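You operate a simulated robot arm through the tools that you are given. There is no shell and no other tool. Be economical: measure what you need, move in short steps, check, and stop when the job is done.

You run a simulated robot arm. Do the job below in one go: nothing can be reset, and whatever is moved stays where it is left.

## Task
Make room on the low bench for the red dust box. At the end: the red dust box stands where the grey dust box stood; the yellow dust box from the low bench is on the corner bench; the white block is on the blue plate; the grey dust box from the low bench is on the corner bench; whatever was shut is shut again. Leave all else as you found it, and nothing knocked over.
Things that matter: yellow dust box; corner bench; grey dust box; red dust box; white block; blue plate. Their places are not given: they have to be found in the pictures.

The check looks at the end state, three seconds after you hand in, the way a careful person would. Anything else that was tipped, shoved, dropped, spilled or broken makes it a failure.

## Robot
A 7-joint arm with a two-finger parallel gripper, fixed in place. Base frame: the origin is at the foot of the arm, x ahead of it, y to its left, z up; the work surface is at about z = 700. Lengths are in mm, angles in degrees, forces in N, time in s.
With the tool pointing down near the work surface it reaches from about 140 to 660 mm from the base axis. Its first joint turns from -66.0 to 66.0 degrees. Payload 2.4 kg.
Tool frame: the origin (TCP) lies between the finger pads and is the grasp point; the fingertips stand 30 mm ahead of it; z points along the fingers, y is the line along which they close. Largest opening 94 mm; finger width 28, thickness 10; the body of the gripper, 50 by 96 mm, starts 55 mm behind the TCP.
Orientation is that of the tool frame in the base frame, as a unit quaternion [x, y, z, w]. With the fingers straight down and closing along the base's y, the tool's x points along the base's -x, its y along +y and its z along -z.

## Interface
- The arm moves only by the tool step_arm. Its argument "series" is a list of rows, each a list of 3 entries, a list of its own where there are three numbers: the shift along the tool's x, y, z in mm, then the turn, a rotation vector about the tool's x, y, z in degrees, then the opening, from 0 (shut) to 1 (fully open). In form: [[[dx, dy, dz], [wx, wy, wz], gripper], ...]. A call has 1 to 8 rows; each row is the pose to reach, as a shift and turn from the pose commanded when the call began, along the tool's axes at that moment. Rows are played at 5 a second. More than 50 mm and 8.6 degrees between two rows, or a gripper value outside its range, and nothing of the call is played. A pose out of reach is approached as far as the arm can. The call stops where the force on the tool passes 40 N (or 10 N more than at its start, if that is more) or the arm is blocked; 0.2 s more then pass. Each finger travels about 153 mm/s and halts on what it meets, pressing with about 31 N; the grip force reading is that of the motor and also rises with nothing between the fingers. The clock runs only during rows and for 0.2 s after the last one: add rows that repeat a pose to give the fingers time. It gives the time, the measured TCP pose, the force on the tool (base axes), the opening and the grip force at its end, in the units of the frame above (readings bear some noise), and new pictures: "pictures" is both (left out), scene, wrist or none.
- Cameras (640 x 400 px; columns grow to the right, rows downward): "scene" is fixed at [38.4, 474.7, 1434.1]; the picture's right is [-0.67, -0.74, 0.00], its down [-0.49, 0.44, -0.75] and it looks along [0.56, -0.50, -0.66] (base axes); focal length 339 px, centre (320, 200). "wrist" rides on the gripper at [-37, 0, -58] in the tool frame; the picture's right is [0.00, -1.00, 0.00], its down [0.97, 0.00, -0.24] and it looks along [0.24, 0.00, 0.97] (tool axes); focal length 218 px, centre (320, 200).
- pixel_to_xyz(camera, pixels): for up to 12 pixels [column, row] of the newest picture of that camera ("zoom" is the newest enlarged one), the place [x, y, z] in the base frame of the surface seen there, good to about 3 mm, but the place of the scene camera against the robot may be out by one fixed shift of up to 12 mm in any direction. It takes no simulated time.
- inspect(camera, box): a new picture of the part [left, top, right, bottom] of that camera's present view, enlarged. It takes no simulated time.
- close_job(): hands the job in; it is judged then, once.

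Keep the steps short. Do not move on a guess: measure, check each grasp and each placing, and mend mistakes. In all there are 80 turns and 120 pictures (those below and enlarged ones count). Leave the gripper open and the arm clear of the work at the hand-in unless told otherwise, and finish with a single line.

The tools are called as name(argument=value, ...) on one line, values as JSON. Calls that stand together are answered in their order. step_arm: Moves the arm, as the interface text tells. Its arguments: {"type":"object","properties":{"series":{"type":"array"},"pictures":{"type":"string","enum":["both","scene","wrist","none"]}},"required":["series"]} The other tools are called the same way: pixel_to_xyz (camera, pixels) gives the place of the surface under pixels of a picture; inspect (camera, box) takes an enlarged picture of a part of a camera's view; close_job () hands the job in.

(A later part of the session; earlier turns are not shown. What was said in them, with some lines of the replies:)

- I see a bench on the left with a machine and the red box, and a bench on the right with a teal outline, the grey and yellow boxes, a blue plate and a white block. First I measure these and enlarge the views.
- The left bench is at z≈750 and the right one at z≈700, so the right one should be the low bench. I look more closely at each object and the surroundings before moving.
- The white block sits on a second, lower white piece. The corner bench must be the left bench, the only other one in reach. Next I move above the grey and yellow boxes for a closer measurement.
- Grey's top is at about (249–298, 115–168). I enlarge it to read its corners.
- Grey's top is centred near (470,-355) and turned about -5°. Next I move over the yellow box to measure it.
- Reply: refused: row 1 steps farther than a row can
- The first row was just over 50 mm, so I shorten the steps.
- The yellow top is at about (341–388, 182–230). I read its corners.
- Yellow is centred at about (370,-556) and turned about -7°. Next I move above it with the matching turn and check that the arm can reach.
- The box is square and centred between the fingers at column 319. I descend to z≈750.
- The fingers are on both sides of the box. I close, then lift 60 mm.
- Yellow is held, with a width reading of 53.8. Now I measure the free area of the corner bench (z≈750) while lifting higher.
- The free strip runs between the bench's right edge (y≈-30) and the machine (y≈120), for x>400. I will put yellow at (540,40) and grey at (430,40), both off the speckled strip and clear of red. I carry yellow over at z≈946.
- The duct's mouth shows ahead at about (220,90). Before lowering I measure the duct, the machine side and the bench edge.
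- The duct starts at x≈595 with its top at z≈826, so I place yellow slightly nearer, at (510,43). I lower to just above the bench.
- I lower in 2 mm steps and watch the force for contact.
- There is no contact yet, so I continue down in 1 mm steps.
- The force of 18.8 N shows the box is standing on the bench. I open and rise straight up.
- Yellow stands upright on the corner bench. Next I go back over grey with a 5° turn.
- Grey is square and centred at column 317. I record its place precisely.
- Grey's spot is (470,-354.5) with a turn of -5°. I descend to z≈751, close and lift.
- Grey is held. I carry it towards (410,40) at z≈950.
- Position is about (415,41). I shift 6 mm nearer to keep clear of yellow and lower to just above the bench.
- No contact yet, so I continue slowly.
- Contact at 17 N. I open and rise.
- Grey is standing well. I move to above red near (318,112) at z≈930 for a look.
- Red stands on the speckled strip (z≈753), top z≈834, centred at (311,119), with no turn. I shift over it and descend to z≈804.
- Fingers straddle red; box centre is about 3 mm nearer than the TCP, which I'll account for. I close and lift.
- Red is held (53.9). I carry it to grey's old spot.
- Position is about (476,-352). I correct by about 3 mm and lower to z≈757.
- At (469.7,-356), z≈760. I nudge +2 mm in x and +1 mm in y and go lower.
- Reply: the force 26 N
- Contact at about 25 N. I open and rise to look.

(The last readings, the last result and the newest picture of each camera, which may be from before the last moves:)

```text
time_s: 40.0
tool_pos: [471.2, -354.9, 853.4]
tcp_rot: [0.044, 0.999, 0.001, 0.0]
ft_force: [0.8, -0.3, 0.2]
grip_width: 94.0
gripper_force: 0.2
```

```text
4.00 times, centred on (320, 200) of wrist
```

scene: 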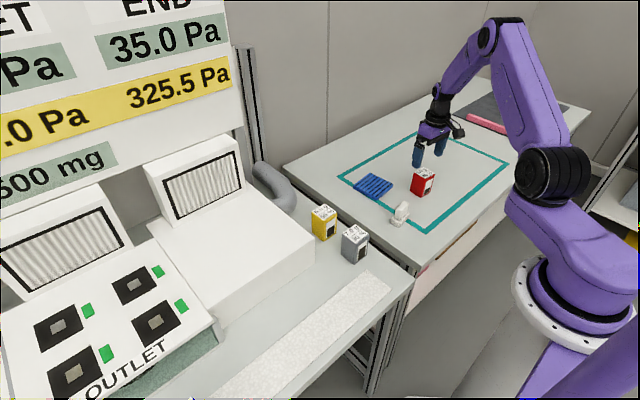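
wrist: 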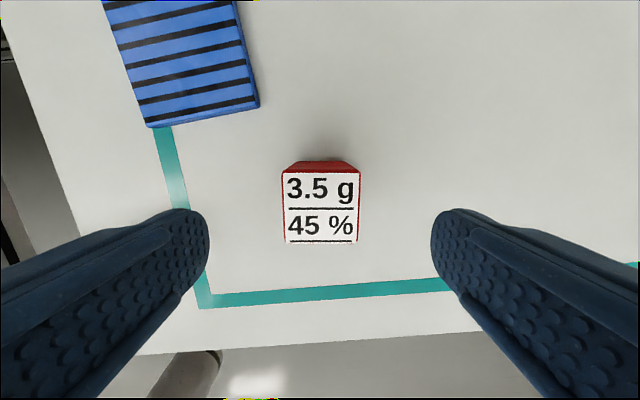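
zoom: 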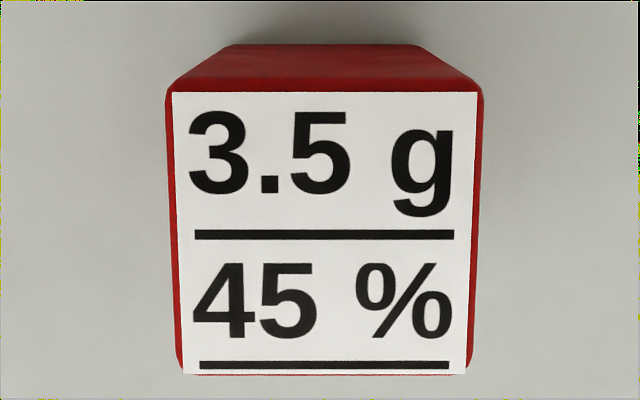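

Red is within 2 mm of grey's old spot and upright. Next is the white block: I move above it to look.

step_arm(series=[[[15, 38, -27], [0, 0, -2], 1], [[30, 75, -27], [0, 0, -4], 1], [[45, 113, -27], [0, 0, -5], 1], [[59, 150, -27], [0, 0, -5], 1], [[59, 150, -27], [0, 0, -5], 1]], pictures="wrist")

inspect(camera="wrist", box=[240, 140, 420, 260])

inspect(camera="scene", box=[340, 160, 440, 240])

```text
time_s: 41.2
tool_pos: [425.2, -199.7, 881.2]
tcp_rot: [-0.001, 1.0, 0.0, -0.001]
ft_force: [-0.3, 0.1, -0.2]
grip_width: 94.0
gripper_force: 0.2
```

wrist: 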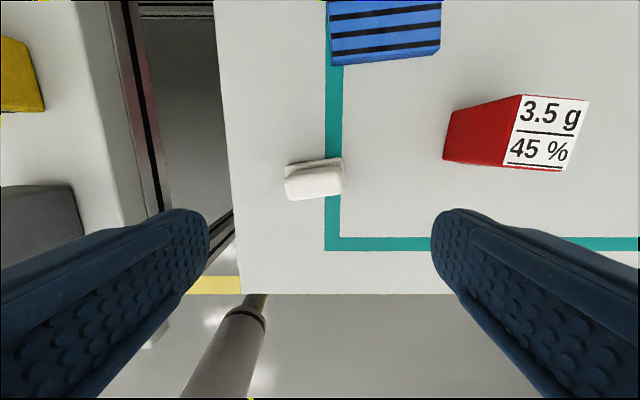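

```text
3.33 times, centred on (330, 200) of wrist
```

zoom: 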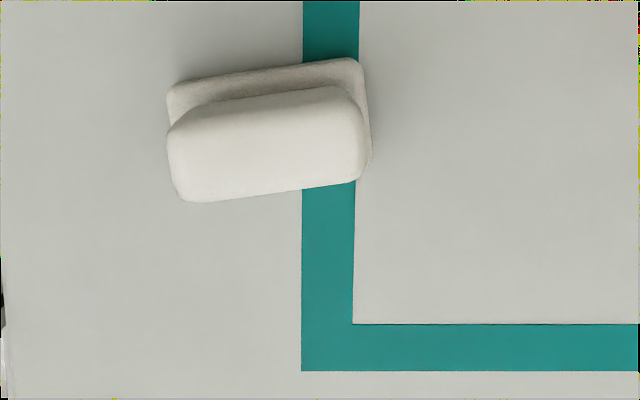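

```text
5.00 times, centred on (390, 200) of scene
```

zoom: 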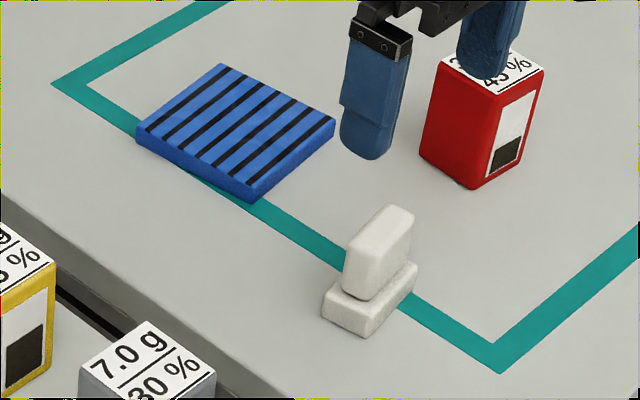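

I measure the upper block and the lower one.

pixel_to_xyz(camera="zoom", pixels=[[400, 240]])

pixel_to_xyz(camera="wrist", pixels=[[294, 181], [339, 169], [344, 191], [298, 198], [318, 183], [293, 168], [341, 160], [318, 164], [346, 175], [318, 172], [289, 190]])

pixel_to_xyz(camera="scene", pixels=[[396, 221], [410, 217], [400, 213], [408, 207], [403, 202], [413, 223]])

```text
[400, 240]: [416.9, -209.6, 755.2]
```

```text
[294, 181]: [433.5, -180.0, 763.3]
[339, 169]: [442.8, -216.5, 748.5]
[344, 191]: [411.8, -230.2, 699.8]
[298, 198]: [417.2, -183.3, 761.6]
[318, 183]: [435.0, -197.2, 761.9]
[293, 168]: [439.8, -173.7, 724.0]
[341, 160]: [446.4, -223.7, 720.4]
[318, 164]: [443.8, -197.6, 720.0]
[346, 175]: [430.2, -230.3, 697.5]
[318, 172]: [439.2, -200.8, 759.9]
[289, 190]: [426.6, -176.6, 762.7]
```

```text
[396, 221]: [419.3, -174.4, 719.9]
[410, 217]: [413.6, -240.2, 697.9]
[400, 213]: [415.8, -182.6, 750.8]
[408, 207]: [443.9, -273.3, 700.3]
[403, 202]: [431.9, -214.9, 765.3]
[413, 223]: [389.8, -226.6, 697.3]
```

There is an upper block (z 721–764) on a lower one (z 700–721). I zoom in to compare them and be sure which is the white block.

inspect(camera="scene", box=[384, 196, 416, 232])

inspect(camera="wrist", box=[280, 150, 360, 210])

```text
11.11 times, centred on (400, 214) of scene
```

zoom: 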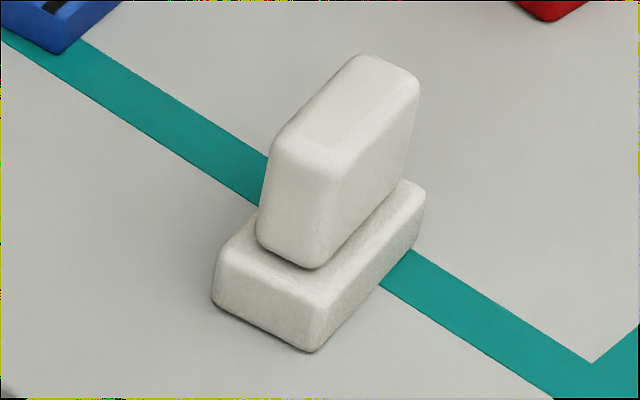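

```text
6.67 times, centred on (320, 180) of wrist
```

zoom: 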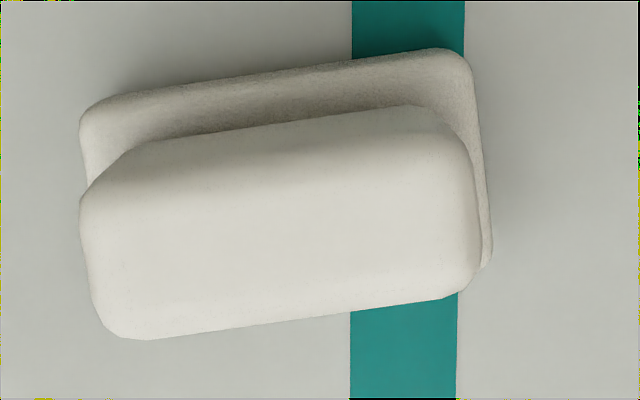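

They look like two stacked pieces. I measure the top face's outline before gripping only the upper one.

pixel_to_xyz(camera="zoom", pixels=[[100, 220], [110, 290], [130, 330], [280, 312], [430, 292], [460, 260], [455, 190], [440, 150], [280, 155], [280, 130], [150, 160], [280, 220]])

```text
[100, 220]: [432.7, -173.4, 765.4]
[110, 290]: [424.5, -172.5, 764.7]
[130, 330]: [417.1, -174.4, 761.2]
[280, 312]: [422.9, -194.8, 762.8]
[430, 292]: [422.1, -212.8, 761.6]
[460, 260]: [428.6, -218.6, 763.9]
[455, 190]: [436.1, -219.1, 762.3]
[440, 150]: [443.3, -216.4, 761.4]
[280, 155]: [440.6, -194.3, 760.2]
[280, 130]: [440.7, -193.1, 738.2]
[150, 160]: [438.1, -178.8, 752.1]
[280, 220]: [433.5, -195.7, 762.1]
```

The top face is centred at about (431,-196), 48 by 23 mm, turned about +7°. I align above it.

step_arm(series=[[[-6, 4, 30], [0, 0, -4], 1], [[-6, 4, 55], [0, 0, -7.5], 1], [[-6, 4, 55], [0, 0, -7.5], 1]], pictures="both")

```text
time_s: 42.0
tool_pos: [433.4, -195.2, 824.6]
tcp_rot: [-0.066, 0.998, 0.0, 0.0]
ft_force: [-0.3, -0.5, -1.2]
grip_width: 94.1
gripper_force: 0.0
```

scene: 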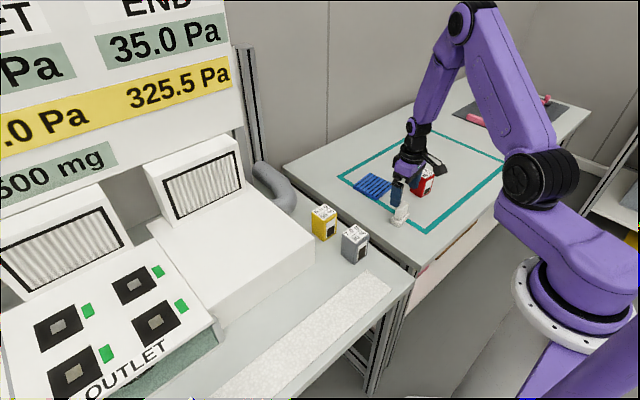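
wrist: 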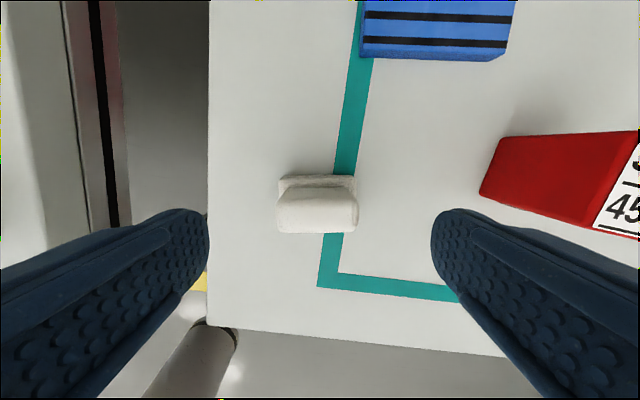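

The block is centred at column 318. I descend to z≈757 so the fingertips stay about 5 mm above the lower piece.

step_arm(series=[[[0, 0, 35], [0, 0, 0], 1], [[0, 0, 67], [0, 0, 0], 1], [[0, 0, 67], [0, 0, 0], 1], [[0, 0, 67], [0, 0, 0], 1]], pictures="both")

inspect(camera="scene", box=[370, 170, 450, 230])

```text
time_s: 43.0
tool_pos: [434.1, -197.4, 761.6]
tcp_rot: [-0.066, 0.998, 0.0, 0.0]
ft_force: [-0.4, 0.0, 0.4]
grip_width: 94.1
gripper_force: 0.0
```

scene: 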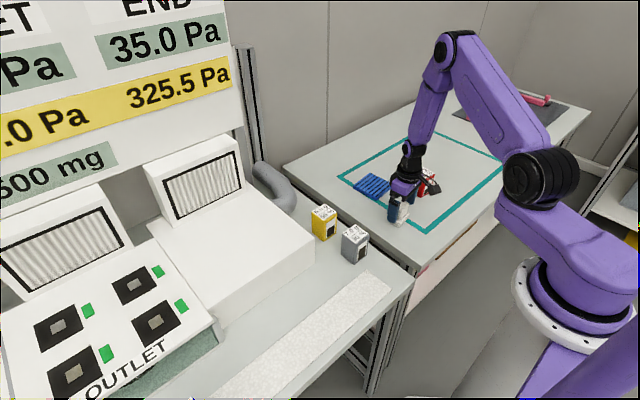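
wrist: 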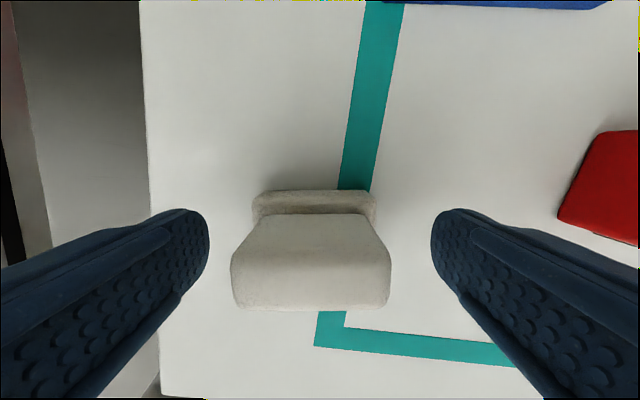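

```text
6.67 times, centred on (410, 200) of scene
```

zoom: 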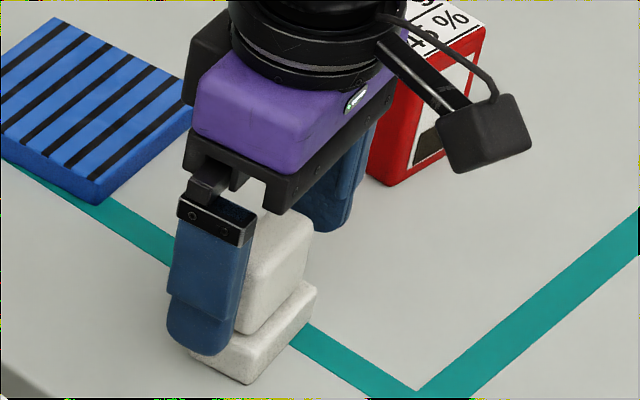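

The block centre is at column 311, so I shift about 2 mm left. I go 3 mm lower, narrow the fingers gradually, then close.

step_arm(series=[[[2, 2, 1], [0, 0, 0], 1], [[2, 2, 3], [0, 0, 0], 0.8], [[2, 2, 3], [0, 0, 0], 0.65], [[2, 2, 3], [0, 0, 0], 0.65]], pictures="wrist")

```text
time_s: 44.0
tool_pos: [430.2, -194.5, 758.6]
tcp_rot: [-0.066, 0.998, 0.0, 0.0]
ft_force: [1.3, -0.2, 0.3]
grip_width: 60.8
gripper_force: 0.0
```

wrist: 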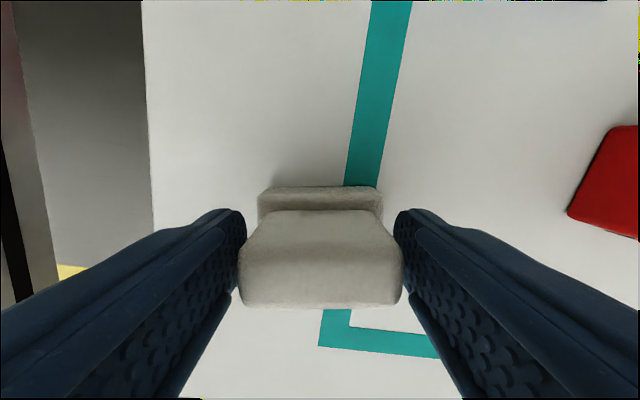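

The block is well centred between the fingers. I close and lift 15 mm to see whether the lower piece stays.

step_arm(series=[[[0, 0, 0], [0, 0, 0], 0.5], [[0, 0, 0], [0, 0, 0], 0.3], [[0, 0, 0], [0, 0, 0], 0.3], [[0, 0, -5], [0, 0, 0], 0.3], [[0, 0, -15], [0, 0, 0], 0.3]], pictures="both")

inspect(camera="scene", box=[370, 170, 450, 230])

```text
time_s: 45.2
tool_pos: [429.2, -196.1, 774.4]
tcp_rot: [-0.066, 0.998, 0.0, 0.0]
ft_force: [0.3, 0.7, -1.1]
grip_width: 53.5
gripper_force: 31.5
```

scene: 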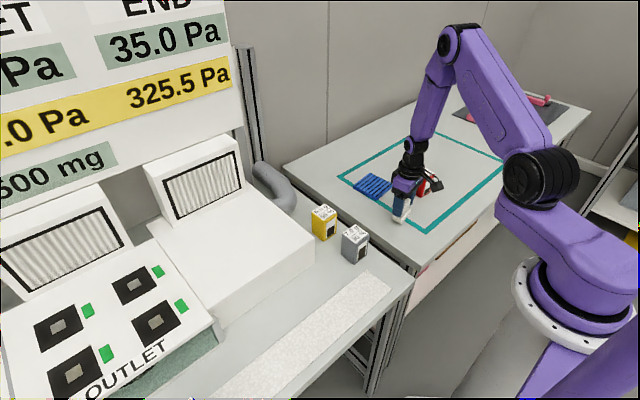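
wrist: 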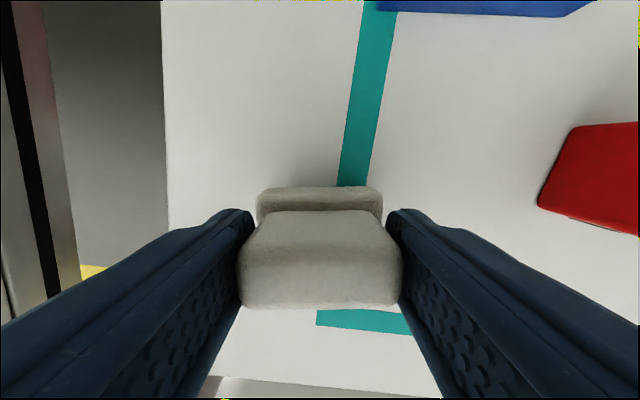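

```text
6.67 times, centred on (410, 200) of scene
```

zoom: 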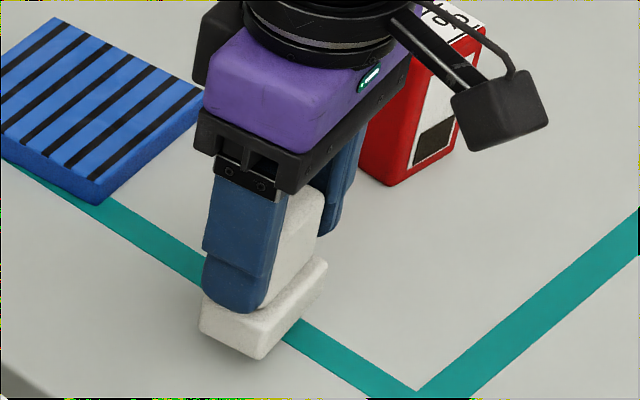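

The lower piece rises too, so the white block is a single stepped object (bottom about 58 mm below the TCP). I lift and move toward the plate to measure it.

step_arm(series=[[[0, 0, -35], [0, 0, 0], 0.3], [[0, 0, -75], [0, 0, 0], 0.3], [[-30, -20, -75], [0, 0, 0], 0.3], [[-60, -38, -75], [0, 0, 0], 0.3], [[-85, -54, -75], [0, 0, 0], 0.3], [[-85, -54, -75], [0, 0, 0], 0.3]], pictures="both")

```text
time_s: 46.6
tool_pos: [521.6, -236.8, 846.9]
tcp_rot: [-0.066, 0.998, 0.0, 0.0]
ft_force: [-0.7, 0.1, -1.3]
grip_width: 53.7
gripper_force: 31.1
```

scene: 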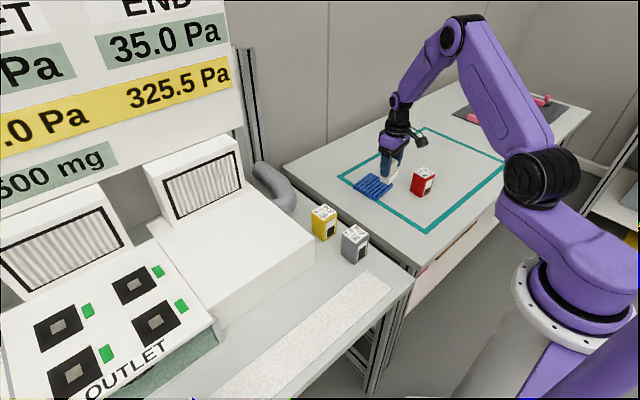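
wrist: 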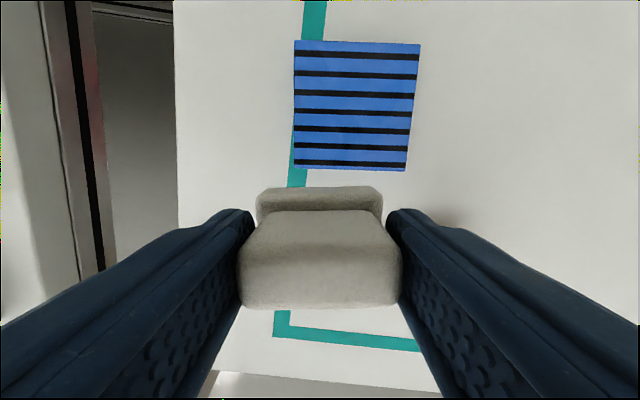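

The plate spans about (294–420, 40–171), nearly square with the tool. I measure its corners.

pixel_to_xyz(camera="wrist", pixels=[[297, 43], [417, 47], [403, 168], [296, 158], [353, 105], [350, 104], [230, 100]])

```text
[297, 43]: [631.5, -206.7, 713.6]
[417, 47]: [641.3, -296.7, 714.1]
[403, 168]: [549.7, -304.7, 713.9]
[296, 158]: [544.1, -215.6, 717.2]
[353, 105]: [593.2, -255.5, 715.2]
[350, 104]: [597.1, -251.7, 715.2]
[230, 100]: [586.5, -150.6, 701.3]
```

The plate's centre is about (591,-256) and its top z≈715. I move the block over it and lower to z≈782.

step_arm(series=[[[-32, -14, 0], [0, 0, 0], 0.3], [[-63, -27.5, 0], [0, 0, 0], 0.3], [[-63, -27.5, 0], [0, 0, 0], 0.3], [[-63, -27.5, 35], [0, 0, 0], 0.3], [[-63, -27.5, 64], [0, 0, 0], 0.3], [[-63, -27.5, 64], [0, 0, 0], 0.3]], pictures="both")

inspect(camera="scene", box=[340, 145, 420, 205])

```text
time_s: 48.0
tool_pos: [588.8, -256.3, 784.5]
tcp_rot: [-0.065, 0.998, 0.0, 0.0]
ft_force: [0.2, 0.2, -1.4]
grip_width: 53.6
gripper_force: 30.9
```

scene: 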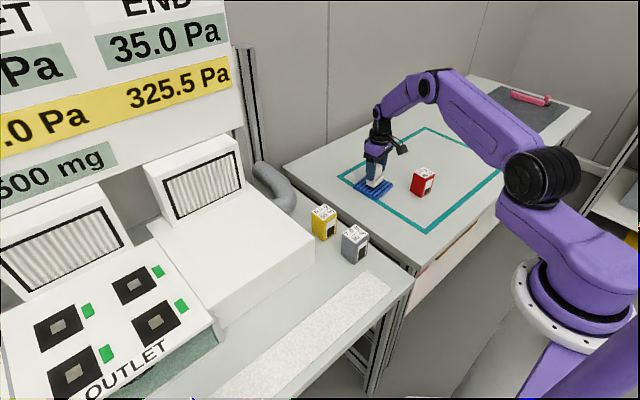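
wrist: 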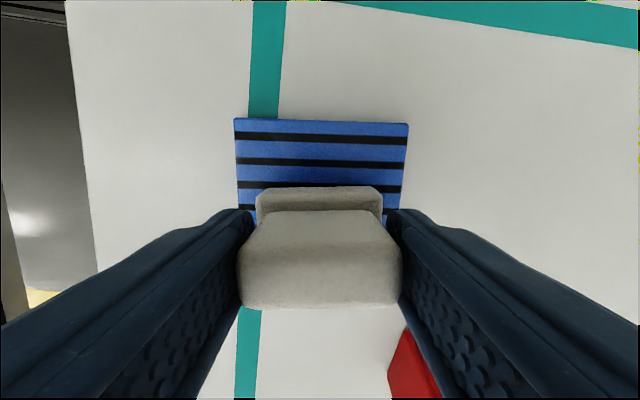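

```text
6.67 times, centred on (380, 175) of scene
```

zoom: 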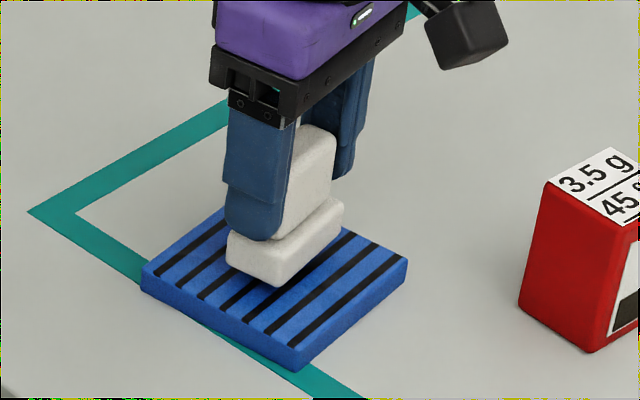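

The block is over the middle of the plate. I lower slowly until contact.

step_arm(series=[[[0, 0, 2], [0, 0, 0], 0.3], [[0, 0, 4], [0, 0, 0], 0.3], [[0, 0, 6], [0, 0, 0], 0.3], [[0, 0, 6], [0, 0, 0], 0.3]], pictures="none")

step_arm(series=[[[0, 0, 1], [0, 0, 0], 0.3], [[0, 0, 2], [0, 0, 0], 0.3], [[0, 0, 2], [0, 0, 0], 0.3]], pictures="none")

```text
time_s: 49.0
tool_pos: [588.6, -255.3, 776.7]
tcp_rot: [-0.065, 0.998, 0.001, 0.0]
ft_force: [0.1, 0.0, -1.7]
grip_width: 53.7
gripper_force: 30.7
```

```text
time_s: 49.8
tool_pos: [590.0, -255.8, 775.2]
tcp_rot: [-0.065, 0.998, 0.0, 0.0]
ft_force: [-3.3, 3.2, 10.4]
grip_width: 53.5
gripper_force: 31.1
```

Contact at 10 N. I open the fingers and check the fit before rising.

step_arm(series=[[[0, 0, -0.5], [0, 0, 0], 0.7], [[0, 0, -0.5], [0, 0, 0], 1], [[0, 0, -0.5], [0, 0, 0], 1], [[0, 0, -40], [0, 0, 0], 1], [[0, 0, -85], [0, 0, 0], 1], [[0, 0, -120], [0, 0, 0], 1]], pictures="both")

inspect(camera="scene", box=[340, 145, 420, 205])

```text
time_s: 51.2
tool_pos: [587.7, -258.8, 893.7]
tcp_rot: [-0.065, 0.998, 0.0, 0.0]
ft_force: [-0.8, -0.3, -0.2]
grip_width: 94.1
gripper_force: 0.0
```

scene: 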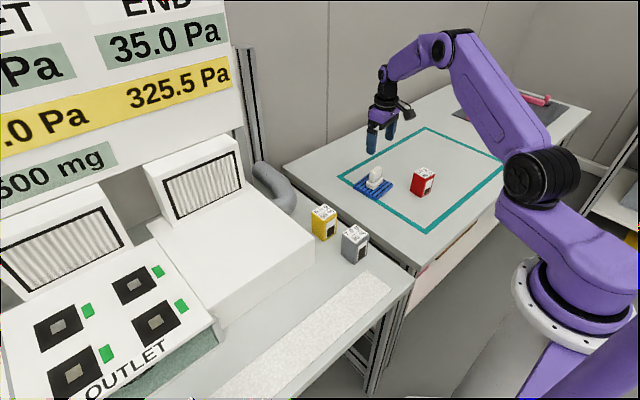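
wrist: 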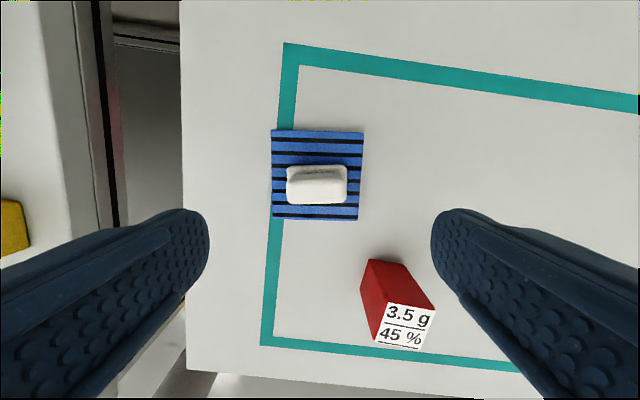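

```text
6.67 times, centred on (380, 175) of scene
```

zoom: 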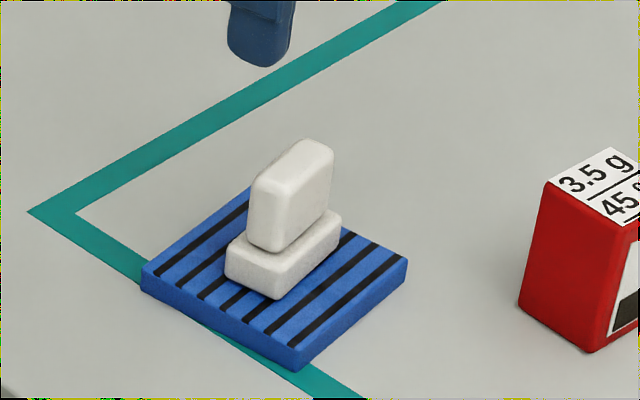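

The block stands on the plate, red stands upright, and yellow and grey are on the corner bench. Nothing was opened. I back the arm off upward and take a last look.

step_arm(series=[[[20, 0, -40], [0, 0, 0], 1], [[40, 0, -80], [0, 0, 0], 1], [[80, 10, -100], [0, 0, 4], 1], [[120, 20, -120], [0, 0, 7.5], 1], [[120, 20, -120], [0, 0, 7.5], 1]], pictures="both")

```text
time_s: 52.4
tool_pos: [468.3, -253.2, 1016.1]
tcp_rot: [0.0, 1.0, -0.001, 0.0]
ft_force: [0.6, 0.1, 0.0]
grip_width: 94.0
gripper_force: 0.0
```

scene: 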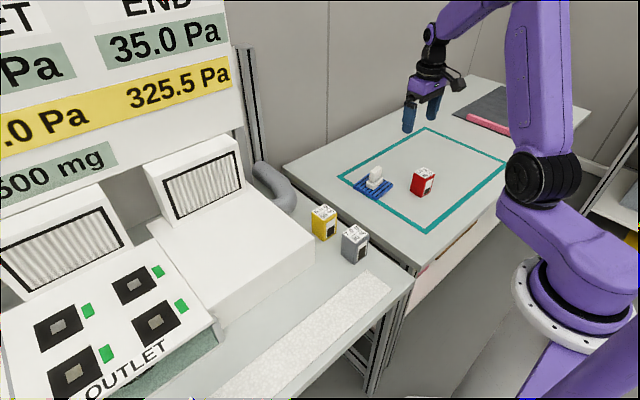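
wrist: 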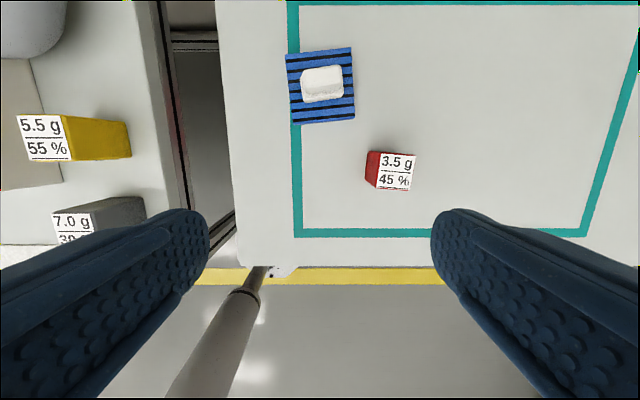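

Everything is in place and upright, the gripper is open and the arm is clear, so I hand in.

close_job()

```text
The job is handed in.
```

Job handed in: red stands within about 2 mm of grey's old spot on the low bench, yellow and grey stand on the left bench (which I took to be the corner bench), the white block is on the blue plate, and nothing was opened or knocked over.
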